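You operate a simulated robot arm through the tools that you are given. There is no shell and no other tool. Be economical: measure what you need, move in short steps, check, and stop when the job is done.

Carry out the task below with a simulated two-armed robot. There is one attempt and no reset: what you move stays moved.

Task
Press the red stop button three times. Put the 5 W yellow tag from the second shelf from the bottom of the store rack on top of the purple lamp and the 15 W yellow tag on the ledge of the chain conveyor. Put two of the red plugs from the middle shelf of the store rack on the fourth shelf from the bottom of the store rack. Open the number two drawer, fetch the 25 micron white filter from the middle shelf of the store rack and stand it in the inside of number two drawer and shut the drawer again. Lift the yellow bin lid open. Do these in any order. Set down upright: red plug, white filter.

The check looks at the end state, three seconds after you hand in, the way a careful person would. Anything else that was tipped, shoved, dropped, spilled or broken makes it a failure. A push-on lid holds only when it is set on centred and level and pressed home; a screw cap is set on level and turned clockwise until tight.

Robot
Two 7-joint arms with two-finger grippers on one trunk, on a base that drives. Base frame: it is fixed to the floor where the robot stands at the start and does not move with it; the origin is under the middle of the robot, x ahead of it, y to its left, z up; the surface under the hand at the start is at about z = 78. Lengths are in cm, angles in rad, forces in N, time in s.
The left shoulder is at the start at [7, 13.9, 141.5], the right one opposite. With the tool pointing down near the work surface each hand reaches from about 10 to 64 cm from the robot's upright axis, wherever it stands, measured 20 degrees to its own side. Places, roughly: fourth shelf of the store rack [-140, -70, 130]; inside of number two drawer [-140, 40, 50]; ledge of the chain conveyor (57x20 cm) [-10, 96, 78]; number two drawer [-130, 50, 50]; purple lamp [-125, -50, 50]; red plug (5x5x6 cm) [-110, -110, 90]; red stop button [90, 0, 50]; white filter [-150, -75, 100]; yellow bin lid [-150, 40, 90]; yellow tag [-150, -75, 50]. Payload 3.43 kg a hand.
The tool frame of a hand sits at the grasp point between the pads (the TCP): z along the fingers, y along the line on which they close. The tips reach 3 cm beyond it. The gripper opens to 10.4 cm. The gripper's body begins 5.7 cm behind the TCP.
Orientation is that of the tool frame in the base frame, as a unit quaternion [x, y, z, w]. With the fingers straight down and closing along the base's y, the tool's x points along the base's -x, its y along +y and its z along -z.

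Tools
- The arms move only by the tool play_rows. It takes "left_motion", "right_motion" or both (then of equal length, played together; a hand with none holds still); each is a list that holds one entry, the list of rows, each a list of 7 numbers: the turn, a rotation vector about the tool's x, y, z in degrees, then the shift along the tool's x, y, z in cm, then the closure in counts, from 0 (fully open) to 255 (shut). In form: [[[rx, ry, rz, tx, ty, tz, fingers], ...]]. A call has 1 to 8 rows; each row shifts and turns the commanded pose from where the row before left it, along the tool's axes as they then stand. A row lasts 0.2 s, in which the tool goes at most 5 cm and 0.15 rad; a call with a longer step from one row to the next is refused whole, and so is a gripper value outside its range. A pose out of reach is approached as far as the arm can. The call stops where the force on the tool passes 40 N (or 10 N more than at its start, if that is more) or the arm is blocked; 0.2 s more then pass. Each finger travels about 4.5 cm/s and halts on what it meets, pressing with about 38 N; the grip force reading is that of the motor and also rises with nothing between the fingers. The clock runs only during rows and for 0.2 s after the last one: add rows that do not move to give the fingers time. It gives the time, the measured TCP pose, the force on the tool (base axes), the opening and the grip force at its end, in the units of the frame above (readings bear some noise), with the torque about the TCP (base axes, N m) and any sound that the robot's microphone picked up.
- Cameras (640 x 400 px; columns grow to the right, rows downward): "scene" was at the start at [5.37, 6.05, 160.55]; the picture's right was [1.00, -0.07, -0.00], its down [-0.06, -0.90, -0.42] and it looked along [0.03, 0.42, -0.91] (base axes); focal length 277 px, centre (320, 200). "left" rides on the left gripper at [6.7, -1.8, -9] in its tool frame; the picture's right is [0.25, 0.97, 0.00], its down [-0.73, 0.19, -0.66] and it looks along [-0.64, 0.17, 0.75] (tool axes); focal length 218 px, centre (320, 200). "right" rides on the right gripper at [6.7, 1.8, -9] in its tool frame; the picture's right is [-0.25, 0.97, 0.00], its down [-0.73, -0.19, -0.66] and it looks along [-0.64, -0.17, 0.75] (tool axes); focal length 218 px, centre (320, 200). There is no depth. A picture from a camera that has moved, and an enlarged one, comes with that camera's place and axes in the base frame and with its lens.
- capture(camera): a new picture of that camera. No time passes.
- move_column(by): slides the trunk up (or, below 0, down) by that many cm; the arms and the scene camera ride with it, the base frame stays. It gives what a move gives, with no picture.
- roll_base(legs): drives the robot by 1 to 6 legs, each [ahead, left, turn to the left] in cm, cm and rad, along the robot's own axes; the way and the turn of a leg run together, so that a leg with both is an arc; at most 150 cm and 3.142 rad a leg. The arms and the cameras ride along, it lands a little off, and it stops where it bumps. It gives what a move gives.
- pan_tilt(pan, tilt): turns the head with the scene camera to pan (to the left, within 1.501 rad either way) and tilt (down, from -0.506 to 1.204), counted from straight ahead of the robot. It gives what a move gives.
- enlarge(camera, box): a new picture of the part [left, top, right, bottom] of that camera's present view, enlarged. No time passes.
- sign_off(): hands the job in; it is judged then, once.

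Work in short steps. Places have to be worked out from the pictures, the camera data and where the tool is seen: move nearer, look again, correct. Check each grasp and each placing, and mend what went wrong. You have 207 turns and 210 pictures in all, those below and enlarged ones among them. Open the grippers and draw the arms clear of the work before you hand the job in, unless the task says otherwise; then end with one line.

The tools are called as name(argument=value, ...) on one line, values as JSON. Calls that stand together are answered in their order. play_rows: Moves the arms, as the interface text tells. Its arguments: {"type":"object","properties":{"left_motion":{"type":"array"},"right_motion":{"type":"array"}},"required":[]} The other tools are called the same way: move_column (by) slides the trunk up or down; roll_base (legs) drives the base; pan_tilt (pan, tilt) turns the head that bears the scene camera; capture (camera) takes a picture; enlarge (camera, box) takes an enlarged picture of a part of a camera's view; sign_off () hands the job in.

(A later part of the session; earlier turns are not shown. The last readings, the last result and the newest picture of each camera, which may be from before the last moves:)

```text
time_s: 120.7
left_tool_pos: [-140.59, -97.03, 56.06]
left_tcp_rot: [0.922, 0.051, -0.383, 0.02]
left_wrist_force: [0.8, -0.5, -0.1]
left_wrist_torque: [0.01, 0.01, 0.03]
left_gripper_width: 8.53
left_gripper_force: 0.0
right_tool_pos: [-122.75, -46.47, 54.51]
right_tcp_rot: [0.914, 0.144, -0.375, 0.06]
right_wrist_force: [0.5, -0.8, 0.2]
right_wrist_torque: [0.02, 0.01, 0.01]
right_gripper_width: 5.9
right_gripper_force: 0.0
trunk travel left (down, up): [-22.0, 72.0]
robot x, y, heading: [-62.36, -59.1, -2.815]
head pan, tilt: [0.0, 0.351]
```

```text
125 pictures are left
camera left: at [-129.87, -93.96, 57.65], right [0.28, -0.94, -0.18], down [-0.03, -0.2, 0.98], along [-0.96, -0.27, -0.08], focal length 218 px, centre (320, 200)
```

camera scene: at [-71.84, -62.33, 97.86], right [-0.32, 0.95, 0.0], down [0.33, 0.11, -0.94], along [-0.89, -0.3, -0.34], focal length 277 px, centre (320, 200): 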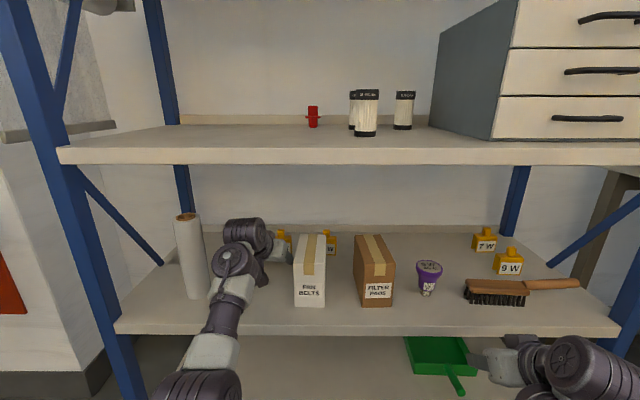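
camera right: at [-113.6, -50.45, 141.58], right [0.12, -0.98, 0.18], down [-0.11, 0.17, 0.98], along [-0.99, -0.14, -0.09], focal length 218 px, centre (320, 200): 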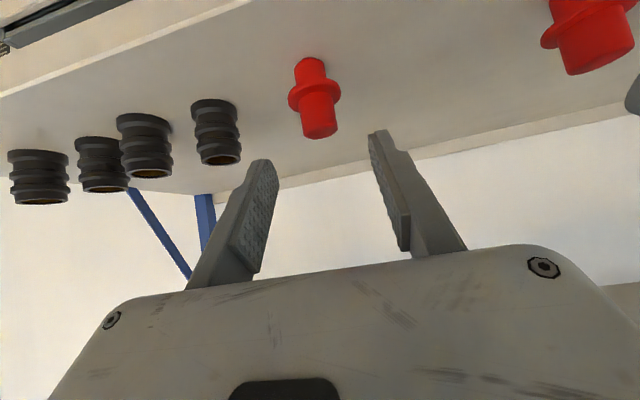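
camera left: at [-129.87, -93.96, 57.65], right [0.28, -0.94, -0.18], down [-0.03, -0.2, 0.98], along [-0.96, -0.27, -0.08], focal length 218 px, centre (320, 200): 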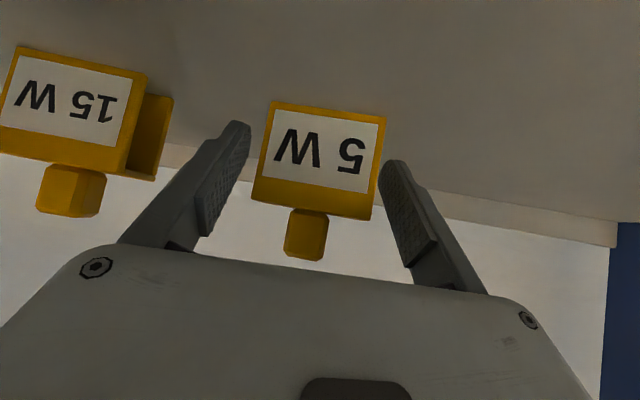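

Tag sits between the fingers. Forward 0.8 and close.

play_rows(left_motion=[[[0, 0, 0, -0.57, 0, 0.57, 46], [0, 0, 0, 0, 0, 0, 255], [0, 0, 0, 0, 0, 0, 255], [0, 0, 0, 0, 0, 0, 255], [0, 0, 0, 0, 0, 0, 255]]])

capture(camera="left")

```text
time_s: 121.8
left_tool_pos: [-140.64, -96.92, 56.16]
left_tcp_rot: [0.922, 0.05, -0.384, 0.019]
left_wrist_force: [0.3, -0.2, 0.8]
left_wrist_torque: [0.0, -0.01, 0.0]
left_gripper_width: 6.31
left_gripper_force: 37.9
left hand out of reach, approached as far as the arm can: row 1
right_tool_pos: [-122.79, -46.46, 54.53]
right_tcp_rot: [0.913, 0.145, -0.376, 0.062]
right_wrist_force: [0.5, 0.3, 0.8]
right_wrist_torque: [-0.01, 0.03, -0.04]
right_gripper_width: 5.93
right_gripper_force: 0.1
trunk travel left (down, up): [-22.0, 72.0]
robot x, y, heading: [-62.51, -59.15, -2.813]
head pan, tilt: [0.0, 0.351]
```

```text
124 pictures are left
camera left: at [-129.85, -93.95, 57.73], right [0.28, -0.94, -0.18], down [-0.03, -0.2, 0.98], along [-0.96, -0.27, -0.08], focal length 218 px, centre (320, 200)
```

left: 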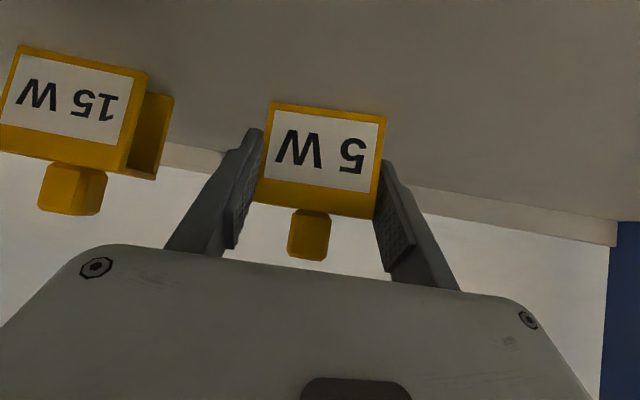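

Held at 6.3 cm. Lift 3 cm and verify.

play_rows(left_motion=[[[0, 0, 0, -0.7, 0, -0.7, 255], [0, 0, 0, -0.7, 0, -0.7, 255], [0, 0, 0, -0.7, 0, -0.7, 255], [0, 0, 0, 0, 0, 0, 255]]])

capture(camera="left")

```text
time_s: 122.8
left_tool_pos: [-140.52, -96.99, 59.03]
left_tcp_rot: [0.922, 0.05, -0.384, 0.019]
left_wrist_force: [0.2, -0.9, -0.4]
left_wrist_torque: [0.0, 0.04, 0.02]
left_gripper_width: 6.31
left_gripper_force: 37.8
right_tool_pos: [-122.79, -46.47, 54.56]
right_tcp_rot: [0.913, 0.144, -0.376, 0.061]
right_wrist_force: [0.3, -0.2, 0.2]
right_wrist_torque: [0.02, 0.01, 0.0]
right_gripper_width: 5.9
right_gripper_force: 0.1
trunk travel left (down, up): [-22.0, 72.0]
robot x, y, heading: [-62.6, -59.36, -2.819]
head pan, tilt: [0.0, 0.351]
```

```text
123 pictures are left
camera left: at [-129.91, -93.89, 60.54], right [0.28, -0.94, -0.18], down [-0.03, -0.2, 0.98], along [-0.96, -0.27, -0.08], focal length 218 px, centre (320, 200)
```

left: 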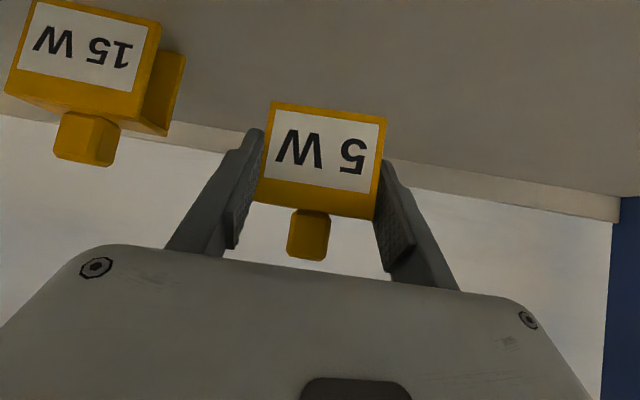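

Held firmly. Back out 34 cm.

roll_base(legs=[[-34, 0, 0]])

capture(camera="scene")

enlarge(camera="scene", box=[350, 190, 450, 260])

```text
time_s: 125.1
left_tool_pos: [-108.65, -86.56, 59.01]
left_tcp_rot: [0.922, 0.052, -0.383, 0.02]
left_wrist_force: [0.1, -0.4, -0.2]
left_wrist_torque: [-0.02, 0.03, -0.01]
left_gripper_width: 6.26
left_gripper_force: 38.1
right_tool_pos: [-90.95, -36.02, 54.55]
right_tcp_rot: [0.913, 0.146, -0.376, 0.062]
right_wrist_force: [0.5, 0.7, 0.1]
right_wrist_torque: [-0.02, 0.0, 0.02]
right_gripper_width: 5.94
right_gripper_force: 0.0
trunk travel left (down, up): [-22.0, 72.0]
robot x, y, heading: [-30.64, -48.68, -2.815]
head pan, tilt: [0.0, 0.351]
```

```text
122 pictures are left
camera scene: at [-44.26, -53.09, 97.87], right [-0.32, 0.95, 0.0], down [0.33, 0.11, -0.94], along [-0.89, -0.3, -0.34], focal length 277 px, centre (320, 200)
```

scene: 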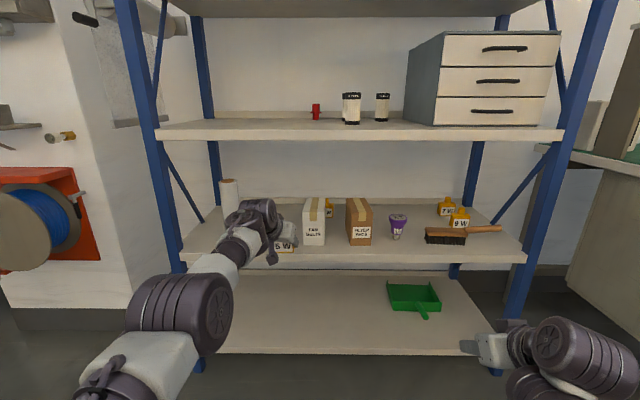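

```text
5.71 times, centred on (400, 225) of scene
camera zoom: at [-44.26, -53.09, 97.87], right [-0.32, 0.95, 0.0], down [0.33, 0.11, -0.94], along [-0.89, -0.3, -0.34], focal length 1585 px, centre (-137, 57)
```

zoom: 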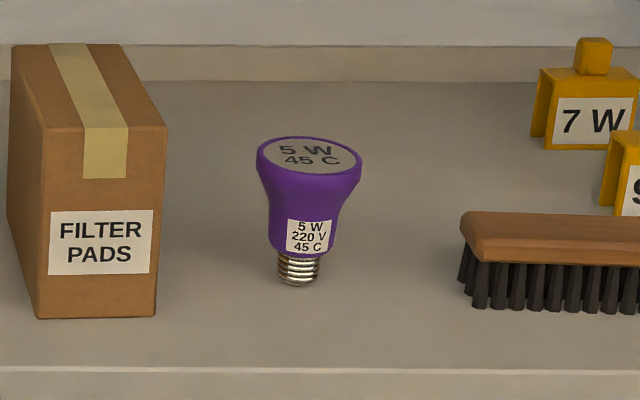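

Inspect the tag's shape in the left camera.

enlarge(camera="left", box=[200, 60, 440, 280])

enlarge(camera="scene", box=[230, 190, 480, 270])

```text
1.82 times, centred on (320, 170) of left
camera zoom: at [-97.98, -83.39, 60.54], right [0.28, -0.94, -0.18], down [-0.03, -0.2, 0.98], along [-0.96, -0.27, -0.08], focal length 397 px, centre (320, 254)
```

zoom: 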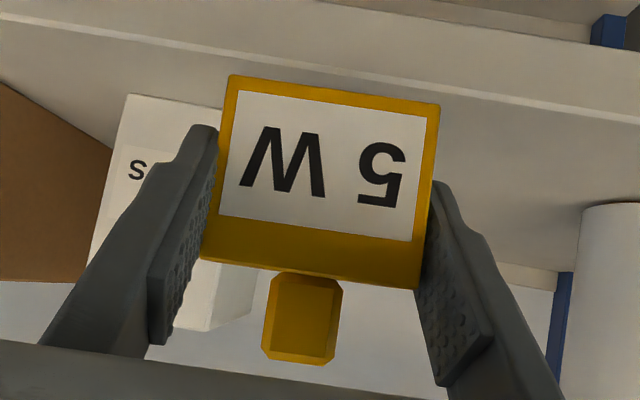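

```text
2.56 times, centred on (355, 230) of scene
camera zoom: at [-44.26, -53.09, 97.87], right [-0.32, 0.95, 0.0], down [0.33, 0.11, -0.94], along [-0.89, -0.3, -0.34], focal length 710 px, centre (230, 123)
```

zoom: 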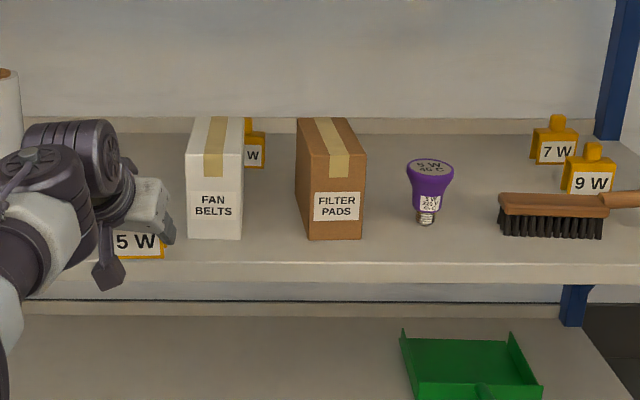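

Tag ≈6×2×4.5 cm. Lamp centre p≈145.1, q≈-10.1, top z≈60.5. Sidestep right 37.7 (slightly back), and raise the hand 8 cm.

roll_base(legs=[[-5, 0, 0], [0, -37.7, 0]])

play_rows(left_motion=[[[0, 0, 0, -2, 0, -2, 255], [0, 0, 0, -2, 0, -2, 255], [0, 0, 0, -2, 0, -2, 255], [0, 0, 0, 0, 0, 0, 255]]])

capture(camera="left")

capture(camera="scene")

```text
time_s: 128.0
left_tool_pos: [-116.33, -48.54, 58.97]
left_tcp_rot: [0.922, 0.052, -0.384, 0.02]
left_wrist_force: [-0.3, 0.3, -0.1]
left_wrist_torque: [-0.01, -0.01, -0.03]
left_gripper_width: 6.27
left_gripper_force: 38.1
right_tool_pos: [-98.76, 2.16, 54.52]
right_tcp_rot: [0.913, 0.146, -0.376, 0.062]
right_wrist_force: [0.8, 0.0, 0.6]
right_wrist_torque: [0.03, -0.01, 0.02]
right_gripper_width: 5.93
right_gripper_force: 0.1
trunk travel left (down, up): [-22.0, 72.0]
robot x, y, heading: [-38.47, -10.29, -2.813]
head pan, tilt: [0.0, 0.351]
```

```text
time_s: 129.0
left_tool_pos: [-115.41, -48.63, 66.88]
left_tcp_rot: [0.922, 0.053, -0.383, 0.02]
left_wrist_force: [0.1, 0.2, -0.2]
left_wrist_torque: [0.0, -0.01, -0.01]
left_gripper_width: 6.28
left_gripper_force: 38.4
left hand out of reach, approached as far as the arm can: row 3
right_tool_pos: [-98.77, 2.13, 54.53]
right_tcp_rot: [0.912, 0.147, -0.377, 0.063]
right_wrist_force: [0.5, 0.6, -0.2]
right_wrist_torque: [-0.01, 0.03, 0.03]
right_gripper_width: 5.93
right_gripper_force: 0.1
trunk travel left (down, up): [-22.0, 72.0]
robot x, y, heading: [-38.02, -10.18, -2.811]
head pan, tilt: [0.0, 0.351]
```

```text
118 pictures are left
camera left: at [-104.76, -45.56, 68.44], right [0.29, -0.94, -0.18], down [-0.03, -0.2, 0.98], along [-0.96, -0.28, -0.08], focal length 218 px, centre (320, 200)
```

left: 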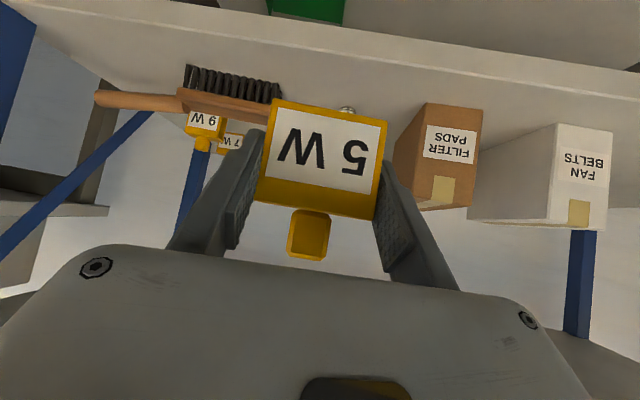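

```text
117 pictures are left
camera scene: at [-52.01, -14.99, 97.86], right [-0.32, 0.95, 0.0], down [0.33, 0.11, -0.94], along [-0.89, -0.3, -0.34], focal length 277 px, centre (320, 200)
```

scene: 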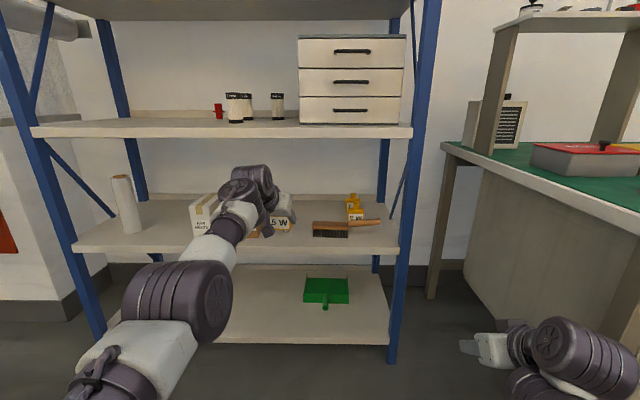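

Lamp re-located at p≈144.7, q≈-10.3. Raise trunk 1.5 for clearance and drive 14 ahead, then check.

move_column(by=1.5)

roll_base(legs=[[14, 0, 0]])

capture(camera="left")

enlarge(camera="scene", box=[160, 160, 400, 300])

```text
time_s: 129.6
left_tool_pos: [-115.43, -48.67, 68.42]
left_tcp_rot: [0.922, 0.052, -0.383, 0.02]
left_wrist_force: [0.6, 0.2, -1.0]
left_wrist_torque: [0.05, 0.0, 0.01]
left_gripper_width: 6.25
left_gripper_force: 37.8
right_tool_pos: [-98.67, 2.05, 56.07]
right_tcp_rot: [0.913, 0.145, -0.375, 0.062]
right_wrist_force: [0.3, -0.6, 0.3]
right_wrist_torque: [0.0, -0.01, 0.02]
right_gripper_width: 5.94
right_gripper_force: 0.0
trunk travel left (down, up): [-23.5, 70.5]
robot x, y, heading: [-38.45, -10.0, -2.813]
head pan, tilt: [0.0, 0.351]
```

```text
time_s: 131.0
left_tool_pos: [-128.92, -53.54, 68.37]
left_tcp_rot: [0.922, 0.053, -0.383, 0.021]
left_wrist_force: [-0.5, 0.2, -0.4]
left_wrist_torque: [0.0, -0.01, -0.04]
left_gripper_width: 6.23
left_gripper_force: 38.0
right_tool_pos: [-112.05, -2.61, 55.99]
right_tcp_rot: [0.913, 0.147, -0.375, 0.062]
right_wrist_force: [0.8, 0.0, 0.3]
right_wrist_torque: [-0.03, 0.0, -0.01]
right_gripper_width: 5.89
right_gripper_force: 0.0
trunk travel left (down, up): [-23.5, 70.5]
robot x, y, heading: [-51.69, -15.08, -2.806]
head pan, tilt: [0.0, 0.351]
```

```text
116 pictures are left
camera left: at [-118.16, -50.3, 69.89], right [0.29, -0.94, -0.18], down [-0.03, -0.2, 0.98], along [-0.96, -0.28, -0.08], focal length 218 px, centre (320, 200)
```

left: 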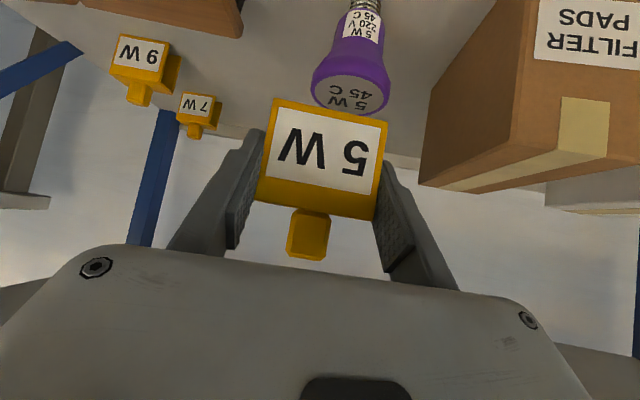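

```text
2.67 times, centred on (280, 230) of scene
camera zoom: at [-65.47, -19.63, 99.35], right [-0.32, 0.95, 0.0], down [0.33, 0.11, -0.94], along [-0.89, -0.3, -0.34], focal length 740 px, centre (427, 120)
```

zoom: 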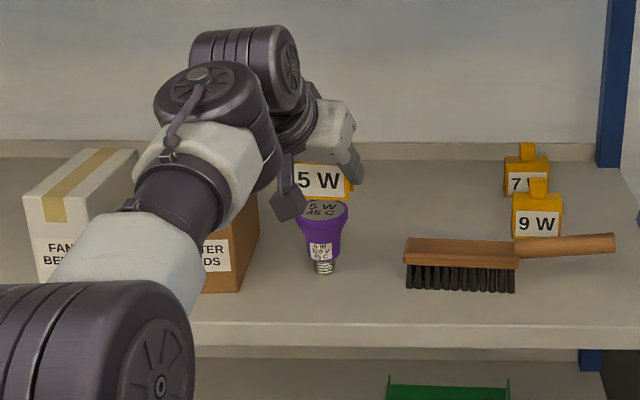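

Lamp top at p≈144.4, q≈-10.6, z≈60.3. Shift forward 4.3, left 0.5, then look.

play_rows(left_motion=[[[0, 0, 0, -1.45, 0.7, 1.45, 255], [0, 0, 0, -1.45, 0.68, 1.45, 255], [0, 0, 0, 0, 0, 0, 255]]])

capture(camera="left")

enlarge(camera="scene", box=[220, 190, 340, 270])

```text
time_s: 131.8
left_tool_pos: [-128.94, -53.47, 68.25]
left_tcp_rot: [0.922, 0.053, -0.383, 0.02]
left_wrist_force: [1.0, 0.8, -0.8]
left_wrist_torque: [-0.01, -0.01, 0.02]
left_gripper_width: 6.21
left_gripper_force: 38.4
left hand out of reach, approached as far as the arm can: row 1, 2
right_tool_pos: [-112.23, -2.56, 56.09]
right_tcp_rot: [0.913, 0.148, -0.375, 0.062]
right_wrist_force: [-0.3, -0.2, 0.9]
right_wrist_torque: [-0.04, 0.0, 0.01]
right_gripper_width: 5.9
right_gripper_force: 0.0
trunk travel left (down, up): [-23.5, 70.5]
robot x, y, heading: [-51.86, -14.41, -2.811]
head pan, tilt: [0.0, 0.351]
```

```text
114 pictures are left
camera left: at [-118.22, -50.4, 69.83], right [0.29, -0.94, -0.18], down [-0.03, -0.2, 0.98], along [-0.96, -0.28, -0.08], focal length 218 px, centre (320, 200)
```

left: 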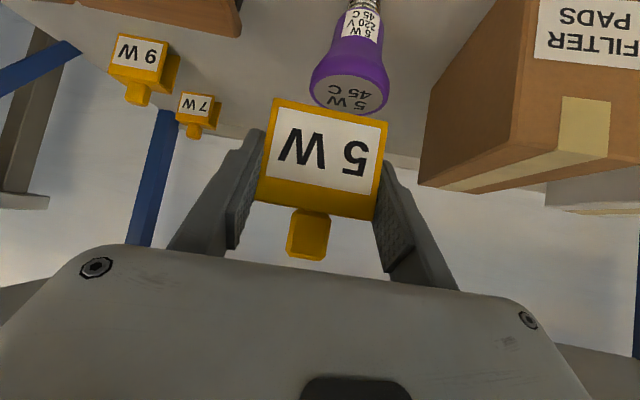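

```text
5.00 times, centred on (280, 230) of scene
camera zoom: at [-65.42, -19.62, 99.37], right [-0.32, 0.95, 0.0], down [0.33, 0.11, -0.94], along [-0.89, -0.31, -0.34], focal length 1387 px, centre (520, 50)
```

zoom: 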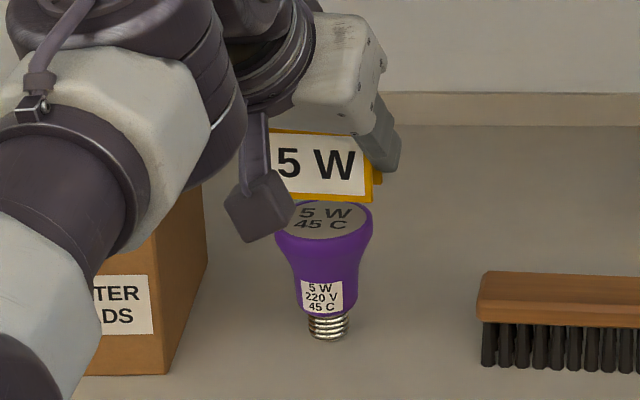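

Arm at full stretch; undo that and retract 5 cm, then use the base (9 ahead).

play_rows(left_motion=[[[0, 0, 0, 1.45, -0.7, -1.45, 255], [0, 0, 0, 1.45, -0.68, -1.45, 255], [0, 0, 0, 1.75, -0.5, -1.75, 255], [0, 0, 0, 1.75, -0.5, -1.75, 255], [0, 0, 0, 0, 0, 0, 255]]])

roll_base(legs=[[9.3, 0, 0]])

capture(camera="left")

```text
time_s: 133.0
left_tool_pos: [-119.96, -50.25, 68.35]
left_tcp_rot: [0.922, 0.053, -0.383, 0.02]
left_wrist_force: [0.5, 0.0, 0.1]
left_wrist_torque: [0.0, 0.02, 0.0]
left_gripper_width: 6.24
left_gripper_force: 38.1
right_tool_pos: [-112.24, -2.61, 56.1]
right_tcp_rot: [0.913, 0.147, -0.376, 0.063]
right_wrist_force: [-0.5, 1.6, 0.8]
right_wrist_torque: [-0.01, 0.01, -0.02]
right_gripper_width: 5.92
right_gripper_force: 0.1
trunk travel left (down, up): [-23.5, 70.5]
robot x, y, heading: [-52.1, -14.87, -2.808]
head pan, tilt: [0.0, 0.351]
```

```text
time_s: 134.1
left_tool_pos: [-128.91, -53.31, 68.35]
left_tcp_rot: [0.922, 0.052, -0.384, 0.02]
left_wrist_force: [-0.9, 0.2, 0.1]
left_wrist_torque: [0.0, 0.0, -0.06]
left_gripper_width: 6.19
left_gripper_force: 38.3
right_tool_pos: [-120.92, -5.49, 55.98]
right_tcp_rot: [0.913, 0.146, -0.375, 0.062]
right_wrist_force: [-0.1, 0.7, -0.9]
right_wrist_torque: [0.01, 0.01, 0.0]
right_gripper_width: 5.93
right_gripper_force: 0.0
trunk travel left (down, up): [-23.5, 70.5]
robot x, y, heading: [-60.49, -18.19, -2.814]
head pan, tilt: [0.0, 0.351]
```

```text
112 pictures are left
camera left: at [-118.23, -50.1, 69.84], right [0.29, -0.94, -0.18], down [-0.03, -0.2, 0.98], along [-0.96, -0.27, -0.08], focal length 218 px, centre (320, 200)
```

left: 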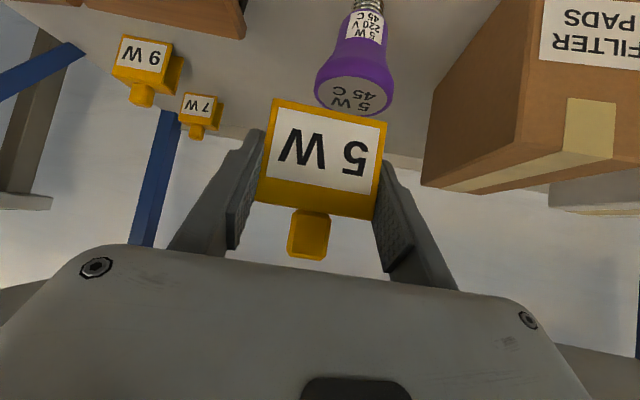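

Same spot with slack now. Shift forward 4.4, left 0.7.

play_rows(left_motion=[[[0, 0, 0, -1.47, 0.8, 1.47, 255], [0, 0, 0, -1.47, 0.8, 1.47, 255], [0, 0, 0, 0, 0, 0, 255]]])

capture(camera="left")

enlarge(camera="scene", box=[220, 190, 340, 270])

```text
time_s: 134.9
left_tool_pos: [-132.6, -55.23, 68.46]
left_tcp_rot: [0.922, 0.053, -0.383, 0.021]
left_wrist_force: [1.1, -0.6, -0.9]
left_wrist_torque: [-0.04, -0.01, 0.02]
left_gripper_width: 6.2
left_gripper_force: 37.6
right_tool_pos: [-120.85, -5.38, 56.11]
right_tcp_rot: [0.913, 0.145, -0.376, 0.062]
right_wrist_force: [0.6, 0.6, -0.8]
right_wrist_torque: [-0.02, 0.03, 0.0]
right_gripper_width: 5.93
right_gripper_force: 0.1
trunk travel left (down, up): [-23.5, 70.5]
robot x, y, heading: [-60.79, -17.97, -2.817]
head pan, tilt: [0.0, 0.351]
```

```text
111 pictures are left
camera left: at [-121.99, -52.14, 69.95], right [0.29, -0.94, -0.18], down [-0.03, -0.2, 0.98], along [-0.96, -0.27, -0.08], focal length 218 px, centre (320, 200)
```

left: 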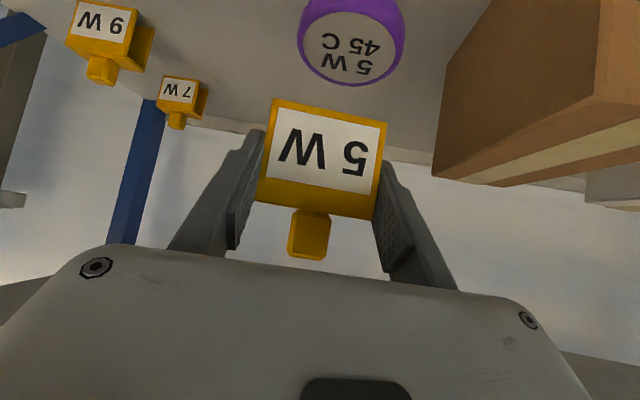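

```text
5.00 times, centred on (280, 230) of scene
camera zoom: at [-74.24, -22.59, 99.37], right [-0.32, 0.95, 0.0], down [0.33, 0.11, -0.94], along [-0.89, -0.3, -0.34], focal length 1387 px, centre (520, 50)
```

zoom: 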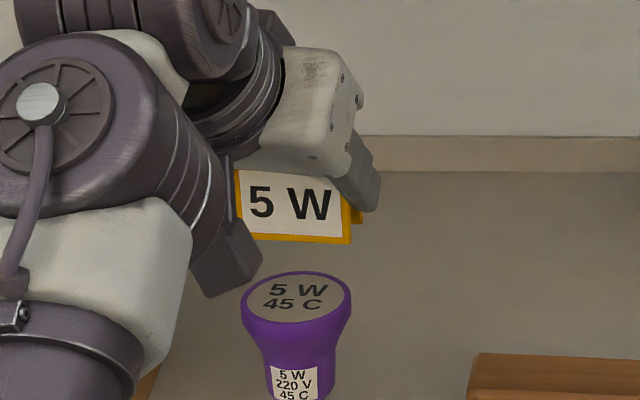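

Tag is above the lamp centre within ~0.3 cm. Lower 2.8 cm and check.

play_rows(left_motion=[[[0, 0, 0, 0.7, 0.15, 0.7, 255], [0, 0, 0, 0.7, 0.15, 0.7, 255], [0, 0, 0, 0.55, 0, 0.55, 255], [0, 0, 0, 0, 0, 0, 255]]])

capture(camera="left")

enlarge(camera="scene", box=[220, 190, 340, 270])

```text
time_s: 135.9
left_tool_pos: [-132.69, -55.53, 65.58]
left_tcp_rot: [0.922, 0.052, -0.384, 0.021]
left_wrist_force: [0.2, 0.0, -1.1]
left_wrist_torque: [0.02, 0.0, 0.02]
left_gripper_width: 6.2
left_gripper_force: 37.7
right_tool_pos: [-121.05, -5.42, 56.06]
right_tcp_rot: [0.913, 0.146, -0.375, 0.062]
right_wrist_force: [-0.5, 0.2, -0.2]
right_wrist_torque: [0.01, -0.02, 0.02]
right_gripper_width: 5.92
right_gripper_force: 0.0
trunk travel left (down, up): [-23.5, 70.5]
robot x, y, heading: [-60.57, -17.63, -2.813]
head pan, tilt: [0.0, 0.351]
```

```text
109 pictures are left
camera left: at [-122.06, -52.39, 67.1], right [0.29, -0.94, -0.18], down [-0.03, -0.2, 0.98], along [-0.96, -0.27, -0.08], focal length 218 px, centre (320, 200)
```

left: 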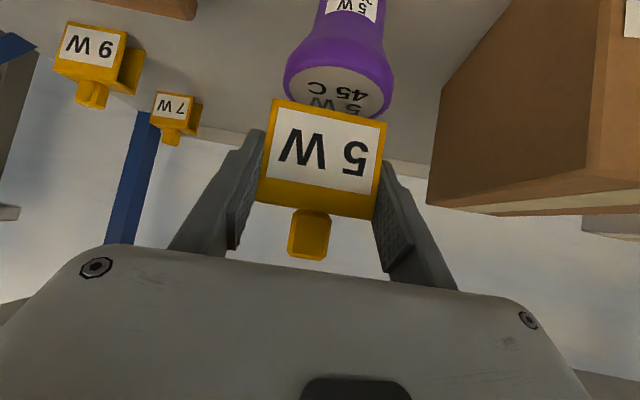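

```text
5.00 times, centred on (280, 230) of scene
camera zoom: at [-74.24, -22.59, 99.37], right [-0.32, 0.95, 0.0], down [0.33, 0.11, -0.94], along [-0.89, -0.3, -0.34], focal length 1387 px, centre (520, 50)
```

zoom: 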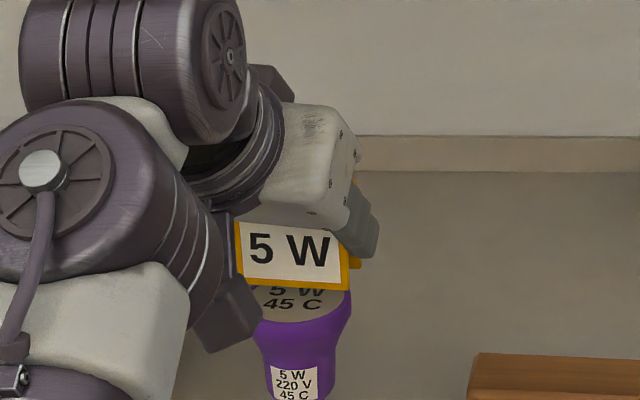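

Excellent alignment; ~1.1 cm to go. Lower slowly.

play_rows(left_motion=[[[0, 0, 0, 0.2, 0, 0.2, 255], [0, 0, 0, 0.2, 0, 0.2, 255], [0, 0, 0, 0.2, 0, 0.2, 255], [0, 0, 0, 0, 0, 0, 255]]])

play_rows(left_motion=[[[0, 0, 0, 0.1, 0, 0.1, 255], [0, 0, 0, 0, 0, 0, 255]]])

```text
time_s: 136.9
left_tool_pos: [-132.88, -55.61, 64.74]
left_tcp_rot: [0.922, 0.052, -0.382, 0.02]
left_wrist_force: [-0.2, 0.9, -0.3]
left_wrist_torque: [-0.02, 0.0, -0.01]
left_gripper_width: 6.16
left_gripper_force: 37.6
right_tool_pos: [-120.96, -5.38, 55.91]
right_tcp_rot: [0.913, 0.145, -0.375, 0.061]
right_wrist_force: [0.0, -0.4, -0.4]
right_wrist_torque: [-0.05, 0.01, 0.03]
right_gripper_width: 5.93
right_gripper_force: 0.1
trunk travel left (down, up): [-23.5, 70.5]
robot x, y, heading: [-60.82, -17.95, -2.817]
head pan, tilt: [0.0, 0.351]
```

```text
time_s: 137.5
left_tool_pos: [-132.84, -55.61, 64.77]
left_tcp_rot: [0.922, 0.053, -0.383, 0.021]
left_wrist_force: [-1.2, -0.5, 0.9]
left_wrist_torque: [-0.09, 0.05, 0.02]
left_gripper_width: 6.15
left_gripper_force: 38.0
right_tool_pos: [-121.03, -5.4, 56.13]
right_tcp_rot: [0.913, 0.145, -0.376, 0.062]
right_wrist_force: [-0.6, -0.3, -0.1]
right_wrist_torque: [0.03, 0.01, 0.01]
right_gripper_width: 5.92
right_gripper_force: 0.2
trunk travel left (down, up): [-23.5, 70.5]
robot x, y, heading: [-60.31, -18.15, -2.812]
head pan, tilt: [0.0, 0.351]
```

A hint of contact; one more 1 mm step.

play_rows(left_motion=[[[0, 0, 0, 0.1, 0, 0.1, 255], [0, 0, 0, 0, 0, 0, 255]]])

enlarge(camera="scene", box=[220, 190, 340, 270])

capture(camera="left")

```text
time_s: 138.1
left_tool_pos: [-132.82, -55.61, 64.61]
left_tcp_rot: [0.921, 0.052, -0.384, 0.022]
left_wrist_force: [-1.3, -0.8, 5.8]
left_wrist_torque: [-0.22, 0.16, -0.02]
left_gripper_width: 6.16
left_gripper_force: 37.8
right_tool_pos: [-120.94, -5.51, 56.16]
right_tcp_rot: [0.913, 0.146, -0.375, 0.062]
right_wrist_force: [-0.4, 0.1, -0.5]
right_wrist_torque: [0.02, 0.01, -0.03]
right_gripper_width: 5.9
right_gripper_force: 0.0
trunk travel left (down, up): [-23.5, 70.5]
robot x, y, heading: [-60.47, -17.94, -2.815]
head pan, tilt: [0.0, 0.351]
```

```text
5.00 times, centred on (280, 230) of scene
camera zoom: at [-74.18, -22.56, 99.39], right [-0.32, 0.95, 0.0], down [0.32, 0.11, -0.94], along [-0.89, -0.3, -0.34], focal length 1387 px, centre (520, 50)
```

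zoom: 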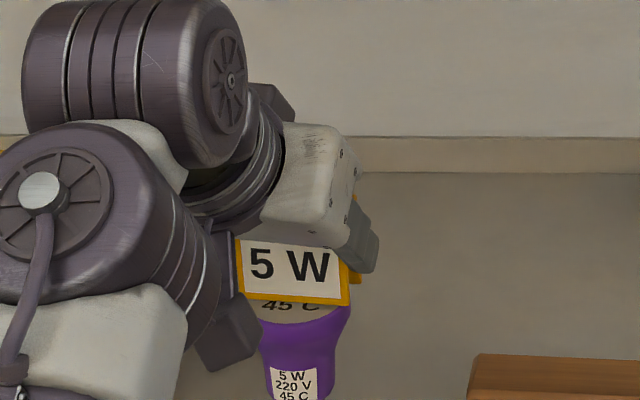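

```text
106 pictures are left
camera left: at [-122.11, -52.45, 66.15], right [0.29, -0.94, -0.18], down [-0.02, -0.2, 0.98], along [-0.96, -0.28, -0.08], focal length 218 px, centre (320, 200)
```

left: 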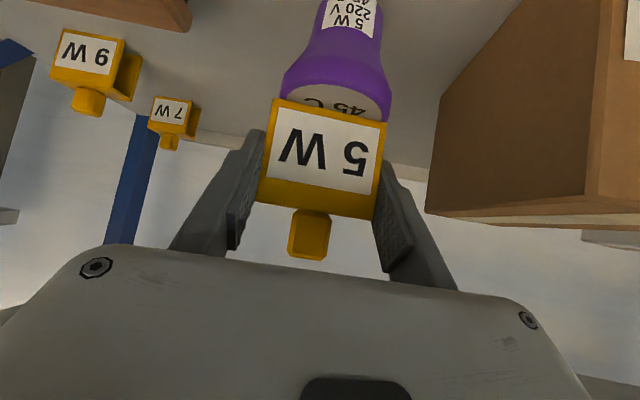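

Contact, but the tag sits ~0.9 cm too far back on the disc. Lift 0.5, pull back 0.9, lower again.

play_rows(left_motion=[[[0, 0, 0, -0.4, 0, -0.4, 255], [0, 0, 0, 0.62, -0.18, -0.62, 255], [0, 0, 0, 0.2, 0, 0.2, 255], [0, 0, 0, 0, 0, 0, 255]]])

enlarge(camera="scene", box=[220, 190, 340, 270])

```text
time_s: 139.1
left_tool_pos: [-132.09, -55.27, 64.87]
left_tcp_rot: [0.922, 0.052, -0.383, 0.02]
left_wrist_force: [0.9, 0.1, 0.2]
left_wrist_torque: [-0.02, -0.03, 0.02]
left_gripper_width: 6.16
left_gripper_force: 38.1
right_tool_pos: [-120.97, -5.39, 56.02]
right_tcp_rot: [0.913, 0.146, -0.375, 0.062]
right_wrist_force: [-0.9, 0.6, 0.1]
right_wrist_torque: [0.0, 0.02, 0.01]
right_gripper_width: 5.91
right_gripper_force: 0.0
trunk travel left (down, up): [-23.5, 70.5]
robot x, y, heading: [-60.3, -17.88, -2.812]
head pan, tilt: [0.0, 0.351]
```

```text
5.00 times, centred on (280, 230) of scene
camera zoom: at [-74.24, -22.59, 99.37], right [-0.32, 0.95, 0.0], down [0.33, 0.11, -0.94], along [-0.89, -0.3, -0.34], focal length 1387 px, centre (520, 50)
```

zoom: 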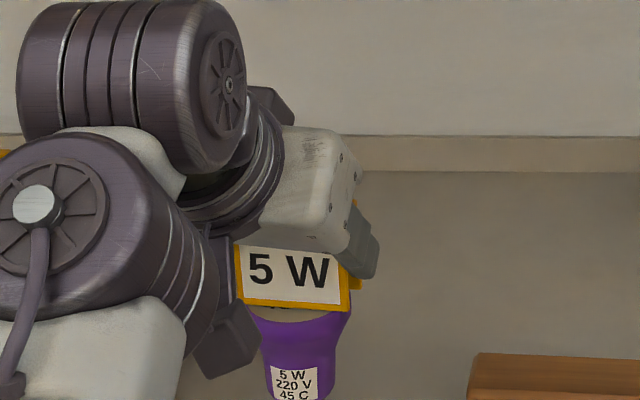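

Centred now. Lower to contact.

play_rows(left_motion=[[[0, 0, 0, 0.13, 0, 0.13, 255], [0, 0, 0, 0, 0, 0, 255]]])

play_rows(left_motion=[[[0, 0, 0, 0.1, 0, 0.1, 255], [0, 0, 0, 0, 0, 0, 255]]])

```text
time_s: 139.7
left_tool_pos: [-131.99, -55.24, 64.7]
left_tcp_rot: [0.921, 0.052, -0.384, 0.021]
left_wrist_force: [-1.6, -1.0, 3.5]
left_wrist_torque: [-0.12, 0.09, 0.0]
left_gripper_width: 6.14
left_gripper_force: 38.3
right_tool_pos: [-120.92, -5.48, 56.19]
right_tcp_rot: [0.913, 0.146, -0.376, 0.062]
right_wrist_force: [-0.4, 1.2, 0.1]
right_wrist_torque: [-0.03, -0.02, 0.0]
right_gripper_width: 5.92
right_gripper_force: 0.0
trunk travel left (down, up): [-23.5, 70.5]
robot x, y, heading: [-60.39, -18.11, -2.813]
head pan, tilt: [0.0, 0.351]
```

```text
time_s: 140.3
left_tool_pos: [-132.01, -55.3, 64.61]
left_tcp_rot: [0.921, 0.052, -0.385, 0.021]
left_wrist_force: [-1.7, -2.5, 8.3]
left_wrist_torque: [-0.33, 0.22, 0.0]
left_gripper_width: 6.14
left_gripper_force: 37.9
right_tool_pos: [-120.93, -5.38, 56.24]
right_tcp_rot: [0.913, 0.145, -0.376, 0.062]
right_wrist_force: [0.8, -0.1, -0.2]
right_wrist_torque: [-0.05, -0.02, 0.03]
right_gripper_width: 5.92
right_gripper_force: 0.0
trunk travel left (down, up): [-23.5, 70.5]
robot x, y, heading: [-60.47, -18.24, -2.813]
head pan, tilt: [0.0, 0.351]
```

Ease off slightly and open slowly.

play_rows(left_motion=[[[0, 0, 0, -0.1, 0, -0.1, 255], [0, 0, 0, 0, 0, 0, 100], [0, 0, 0, 0, 0, 0, 92], [0, 0, 0, 0, 0, 0, 80], [0, 0, 0, 0, 0, 0, 60], [0, 0, 0, 0, 0, 0, 60]]])

capture(camera="left")

enlarge(camera="scene", box=[220, 190, 340, 270])

```text
time_s: 141.7
left_tool_pos: [-132.07, -55.23, 64.61]
left_tcp_rot: [0.922, 0.053, -0.384, 0.021]
left_wrist_force: [-0.1, 0.2, -0.9]
left_wrist_torque: [-0.04, 0.01, 0.0]
left_gripper_width: 7.97
left_gripper_force: 0.0
right_tool_pos: [-120.98, -5.45, 56.04]
right_tcp_rot: [0.913, 0.145, -0.376, 0.062]
right_wrist_force: [-0.3, 0.2, 0.8]
right_wrist_torque: [0.01, -0.01, -0.01]
right_gripper_width: 5.94
right_gripper_force: 0.0
trunk travel left (down, up): [-23.5, 70.5]
robot x, y, heading: [-60.54, -17.79, -2.813]
head pan, tilt: [0.0, 0.351]
```

```text
104 pictures are left
camera left: at [-121.31, -52.15, 66.11], right [0.29, -0.94, -0.18], down [-0.03, -0.2, 0.98], along [-0.96, -0.27, -0.08], focal length 218 px, centre (320, 200)
```

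left: 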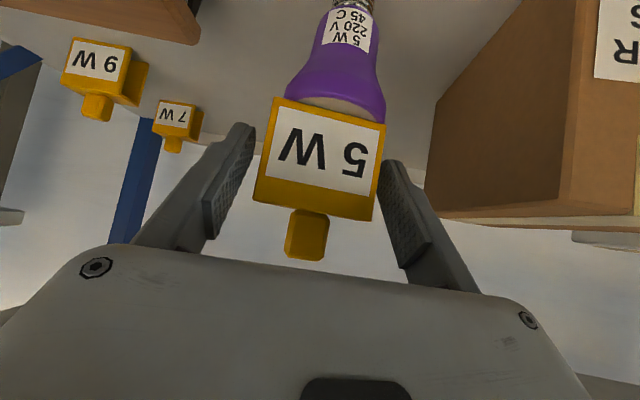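

```text
5.00 times, centred on (280, 230) of scene
camera zoom: at [-74.24, -22.58, 99.37], right [-0.32, 0.95, 0.0], down [0.33, 0.11, -0.94], along [-0.89, -0.3, -0.34], focal length 1387 px, centre (520, 50)
```

zoom: 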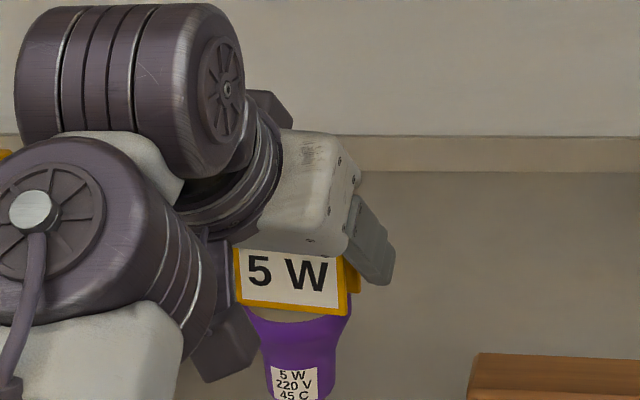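

Tag rests on the lamp. Open fully and withdraw straight back.

play_rows(left_motion=[[[0, 0, 0, 0, 0, 0, 0], [0, 0, 0, 0, 0, 0, 0], [0, 0, 0, 1.0, -0.3, -1.4, 0], [0, 0, 0, 1.5, -0.4, -2, 0], [0, 0, 0, 2, -0.5, -2.5, 0], [0, 0, 0, 2, -0.5, -2.5, 0]]])

roll_base(legs=[[-20, 0, 0]])

capture(camera="scene")

enlarge(camera="left", box=[200, 60, 440, 220])

```text
time_s: 143.1
left_tool_pos: [-121.82, -52.37, 66.06]
left_tcp_rot: [0.922, 0.051, -0.384, 0.02]
left_wrist_force: [-0.2, 0.1, 0.4]
left_wrist_torque: [-0.01, 0.02, 0.01]
left_gripper_width: 10.42
left_gripper_force: 0.0
right_tool_pos: [-121.03, -5.41, 56.09]
right_tcp_rot: [0.913, 0.145, -0.377, 0.062]
right_wrist_force: [0.4, 0.4, -0.1]
right_wrist_torque: [0.02, 0.01, -0.01]
right_gripper_width: 5.93
right_gripper_force: 0.1
trunk travel left (down, up): [-23.5, 70.5]
robot x, y, heading: [-61.05, -18.23, -2.819]
head pan, tilt: [0.0, 0.351]
```

```text
time_s: 144.7
left_tool_pos: [-102.69, -45.77, 65.99]
left_tcp_rot: [0.922, 0.052, -0.384, 0.02]
left_wrist_force: [0.8, 0.3, -0.3]
left_wrist_torque: [0.0, -0.01, -0.03]
left_gripper_width: 10.41
left_gripper_force: 0.0
right_tool_pos: [-101.73, 1.11, 56.12]
right_tcp_rot: [0.913, 0.146, -0.376, 0.062]
right_wrist_force: [0.1, 0.3, -0.4]
right_wrist_torque: [0.01, -0.02, -0.01]
right_gripper_width: 5.92
right_gripper_force: 0.0
trunk travel left (down, up): [-23.5, 70.5]
robot x, y, heading: [-41.45, -11.77, -2.818]
head pan, tilt: [0.0, 0.351]
```

```text
102 pictures are left
camera scene: at [-55.02, -16.04, 99.38], right [-0.32, 0.95, 0.0], down [0.33, 0.11, -0.94], along [-0.89, -0.3, -0.34], focal length 277 px, centre (320, 200)
```

scene: 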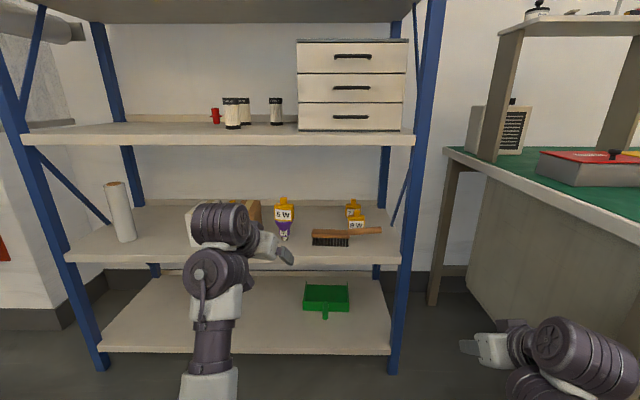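

```text
2.50 times, centred on (320, 140) of left
camera zoom: at [-92.0, -42.73, 67.56], right [0.28, -0.94, -0.18], down [-0.03, -0.2, 0.98], along [-0.96, -0.27, -0.08], focal length 546 px, centre (320, 350)
```

zoom: 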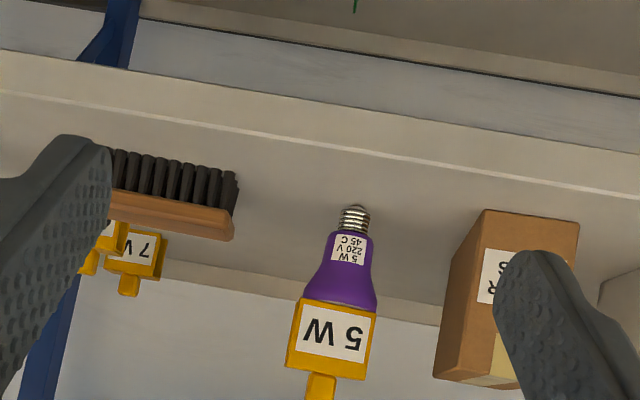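

5 W is on the lamp. For the 15 W tag (behind the white box) I'll enter through the roll/box passage with the left hand yawed ~60° right. Sidestep left 42 and try the yaw outside the rack.

roll_base(legs=[[0, 42, 0]])

play_rows(left_motion=[[[5.66, 0, 5.66, 0, 0, 0, 60], [5.66, 0, 5.66, 0, 0, 0, 60], [5.66, 0, 5.66, 0, 0, 0, 60], [5.66, 0, 5.66, 0, 0, 0, 60], [5.66, 0, 5.66, 0, 0, 0, 60], [5.66, 0, 5.66, 0, 0, 0, 60]]])

capture(camera="scene")

capture(camera="left")

```text
time_s: 147.3
left_tool_pos: [-88.98, -86.15, 66.06]
left_tcp_rot: [0.922, 0.054, -0.383, 0.021]
left_wrist_force: [-0.2, 0.5, 0.0]
left_wrist_torque: [0.0, -0.01, 0.03]
left_gripper_width: 10.39
left_gripper_force: 0.1
right_tool_pos: [-87.99, -39.33, 55.95]
right_tcp_rot: [0.913, 0.147, -0.375, 0.061]
right_wrist_force: [-0.2, -0.8, 0.7]
right_wrist_torque: [-0.03, 0.01, -0.03]
right_gripper_width: 5.92
right_gripper_force: 0.2
trunk travel left (down, up): [-23.5, 70.5]
robot x, y, heading: [-27.51, -51.68, -2.815]
head pan, tilt: [0.0, 0.351]
```

```text
time_s: 148.7
left_tool_pos: [-89.48, -85.02, 62.58]
left_tcp_rot: [0.863, -0.329, -0.359, -0.137]
left_wrist_force: [-0.2, -0.1, 0.2]
left_wrist_torque: [0.0, -0.02, -0.04]
left_gripper_width: 7.98
left_gripper_force: 0.0
left hand out of reach, approached as far as the arm can: row 5, 6
right_tool_pos: [-88.12, -39.26, 56.14]
right_tcp_rot: [0.913, 0.146, -0.375, 0.061]
right_wrist_force: [0.1, -0.2, -0.9]
right_wrist_torque: [0.0, -0.03, 0.01]
right_gripper_width: 5.93
right_gripper_force: 0.1
trunk travel left (down, up): [-23.5, 70.5]
robot x, y, heading: [-27.86, -51.87, -2.81]
head pan, tilt: [0.0, 0.351]
```

```text
100 pictures are left
camera scene: at [-41.38, -56.33, 99.36], right [-0.32, 0.95, 0.0], down [0.33, 0.11, -0.94], along [-0.89, -0.3, -0.34], focal length 277 px, centre (320, 200)
```

scene: 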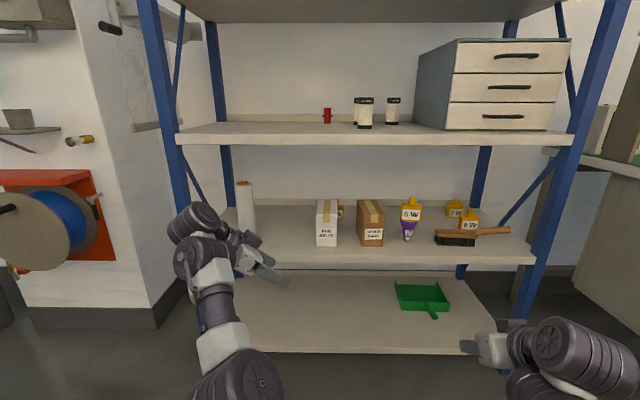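

```text
99 pictures are left
camera left: at [-80.1, -90.91, 63.99], right [-0.51, -0.84, -0.18], down [-0.16, -0.11, 0.98], along [-0.85, 0.53, -0.08], focal length 218 px, centre (320, 200)
```

left: 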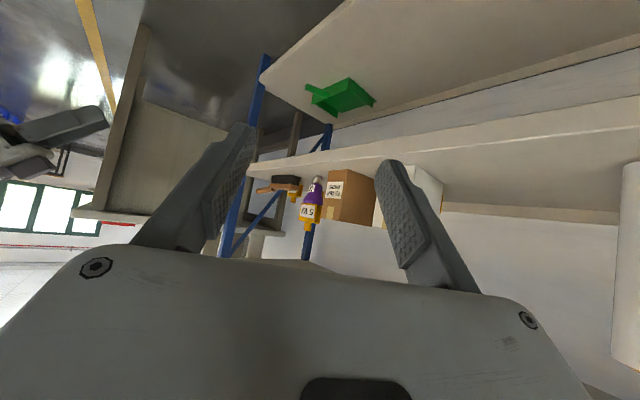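

Yaw 60° is attainable. To get close I must tuck the right arm: lower it, point it down, pull it back. Left returns to a small yaw meanwhile.

play_rows(left_motion=[[[-5.3, 0, -5.3, 0, 0, 0, 60], [-5.3, 0, -5.3, 0, 0, 0, 60], [-5.3, 0, -5.3, 0, 0, 0, 60], [-5.3, 0, -5.3, 0, 0, 0, 60], [-5.3, 0, -5.3, 0, 0, 0, 60], [-5.3, 0, -5.3, 0, 0, 0, 60]]], right_motion=[[[0, 7.5, 0, 2, 0, 2, 110], [0, 7.5, 0, 2, 0, 2.5, 110], [0, 7.5, 0, 1.5, 0, 3, 110], [0, 7.5, 0, 1.5, 0, 3, 110], [0, 7.5, 0, 1, 0, 3, 110], [0, 7.5, 0, 1, 0, 3, 110]]])

play_rows(right_motion=[[[0, 0, 0, 4, 0, 0, 110], [0, 0, 0, 4, 0, 0, 110], [0, 0, 0, 4, 0, 0, 110], [0, 0, 0, 4, 0, 0, 110], [0, 0, 0, 3, 0, 0, 110]]])

```text
time_s: 150.1
left_tool_pos: [-89.35, -84.94, 62.49]
left_tcp_rot: [0.923, 0.029, -0.383, 0.01]
left_wrist_force: [0.2, 0.7, 0.0]
left_wrist_torque: [0.01, -0.03, -0.04]
left_gripper_width: 7.97
left_gripper_force: 0.0
right_tool_pos: [-84.85, -40.11, 32.01]
right_tcp_rot: [0.987, 0.159, 0.003, 0.002]
right_wrist_force: [1.2, 0.9, 0.2]
right_wrist_torque: [0.0, -0.01, 0.02]
right_gripper_width: 5.92
right_gripper_force: 0.0
right hand out of reach, approached as far as the arm can: row 1, 2, 3, 5, 6
trunk travel left (down, up): [-23.5, 70.5]
robot x, y, heading: [-27.79, -51.75, -2.812]
head pan, tilt: [0.0, 0.351]
```

```text
time_s: 151.3
left_tool_pos: [-89.29, -84.88, 62.64]
left_tcp_rot: [0.923, 0.029, -0.384, 0.01]
left_wrist_force: [-0.4, -0.1, -0.5]
left_wrist_torque: [-0.01, 0.0, 0.02]
left_gripper_width: 7.96
left_gripper_force: 0.1
right_tool_pos: [-70.43, -35.59, 28.45]
right_tcp_rot: [0.987, 0.159, 0.0, 0.001]
right_wrist_force: [0.1, 0.4, 1.1]
right_wrist_torque: [0.01, -0.01, 0.01]
right_gripper_width: 5.91
right_gripper_force: 0.1
right hand out of reach, approached as far as the arm can: row 1, 2, 3, 4
trunk travel left (down, up): [-23.5, 70.5]
robot x, y, heading: [-27.87, -51.65, -2.815]
head pan, tilt: [0.0, 0.351]
```

Right arm tucked. Adjust the left hand (left 7, down 5.5), sidestep right 8, drive 38 ahead.

play_rows(left_motion=[[[0, 0, 0, 1.3, 2.3, 1.3, 100], [0, 0, 0, 1.3, 2.3, 1.3, 100], [0, 0, 0, 1.3, 2.3, 1.3, 100]]])

roll_base(legs=[[0, -8, 0], [25, 0, 0]])

capture(camera="left")

capture(camera="scene")

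```text
time_s: 152.1
left_tool_pos: [-89.06, -91.83, 57.02]
left_tcp_rot: [0.923, 0.029, -0.384, 0.011]
left_wrist_force: [-0.6, -0.4, -0.5]
left_wrist_torque: [-0.01, -0.03, 0.01]
left_gripper_width: 6.34
left_gripper_force: 0.1
right_tool_pos: [-70.52, -35.64, 28.46]
right_tcp_rot: [0.987, 0.159, 0.0, 0.001]
right_wrist_force: [0.0, 0.0, 0.2]
right_wrist_torque: [-0.03, 0.04, -0.01]
right_gripper_width: 5.9
right_gripper_force: 0.0
trunk travel left (down, up): [-23.5, 70.5]
robot x, y, heading: [-27.98, -52.13, -2.808]
head pan, tilt: [0.0, 0.351]
```

```text
time_s: 154.6
left_tool_pos: [-114.4, -92.27, 57.08]
left_tcp_rot: [0.923, 0.029, -0.383, 0.01]
left_wrist_force: [0.2, -0.1, 0.7]
left_wrist_torque: [0.02, -0.04, 0.04]
left_gripper_width: 6.34
left_gripper_force: 0.1
right_tool_pos: [-95.82, -36.2, 28.32]
right_tcp_rot: [0.987, 0.161, 0.001, 0.0]
right_wrist_force: [0.1, 0.0, 0.5]
right_wrist_torque: [-0.01, 0.0, 0.0]
right_gripper_width: 5.91
right_gripper_force: 0.1
trunk travel left (down, up): [-23.5, 70.5]
robot x, y, heading: [-52.63, -52.24, -2.811]
head pan, tilt: [0.0, 0.351]
```

```text
98 pictures are left
camera left: at [-103.55, -89.73, 58.55], right [0.24, -0.95, -0.18], down [-0.04, -0.2, 0.98], along [-0.97, -0.23, -0.08], focal length 218 px, centre (320, 200)
```

left: 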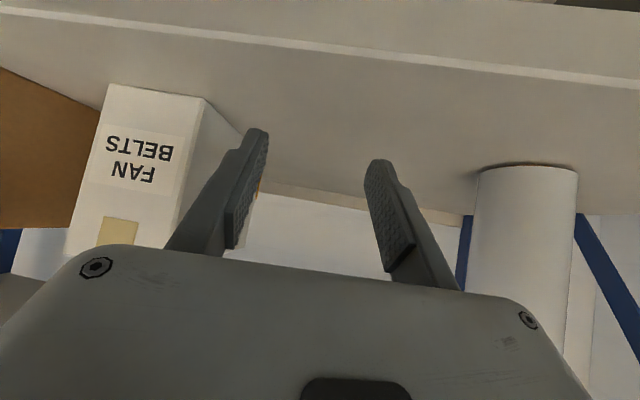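

```text
97 pictures are left
camera scene: at [-66.73, -56.8, 99.36], right [-0.33, 0.95, 0.0], down [0.33, 0.11, -0.94], along [-0.89, -0.31, -0.34], focal length 277 px, centre (320, 200)
```

scene: 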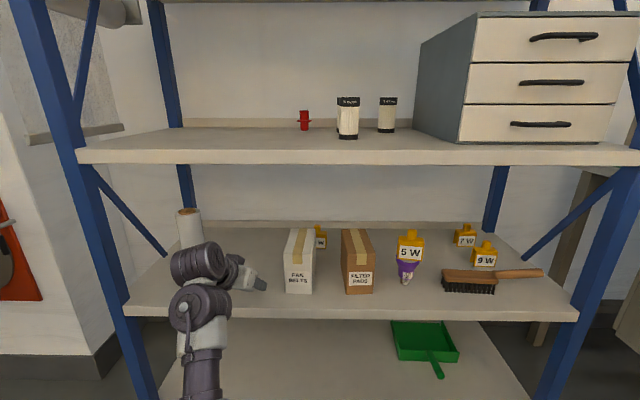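

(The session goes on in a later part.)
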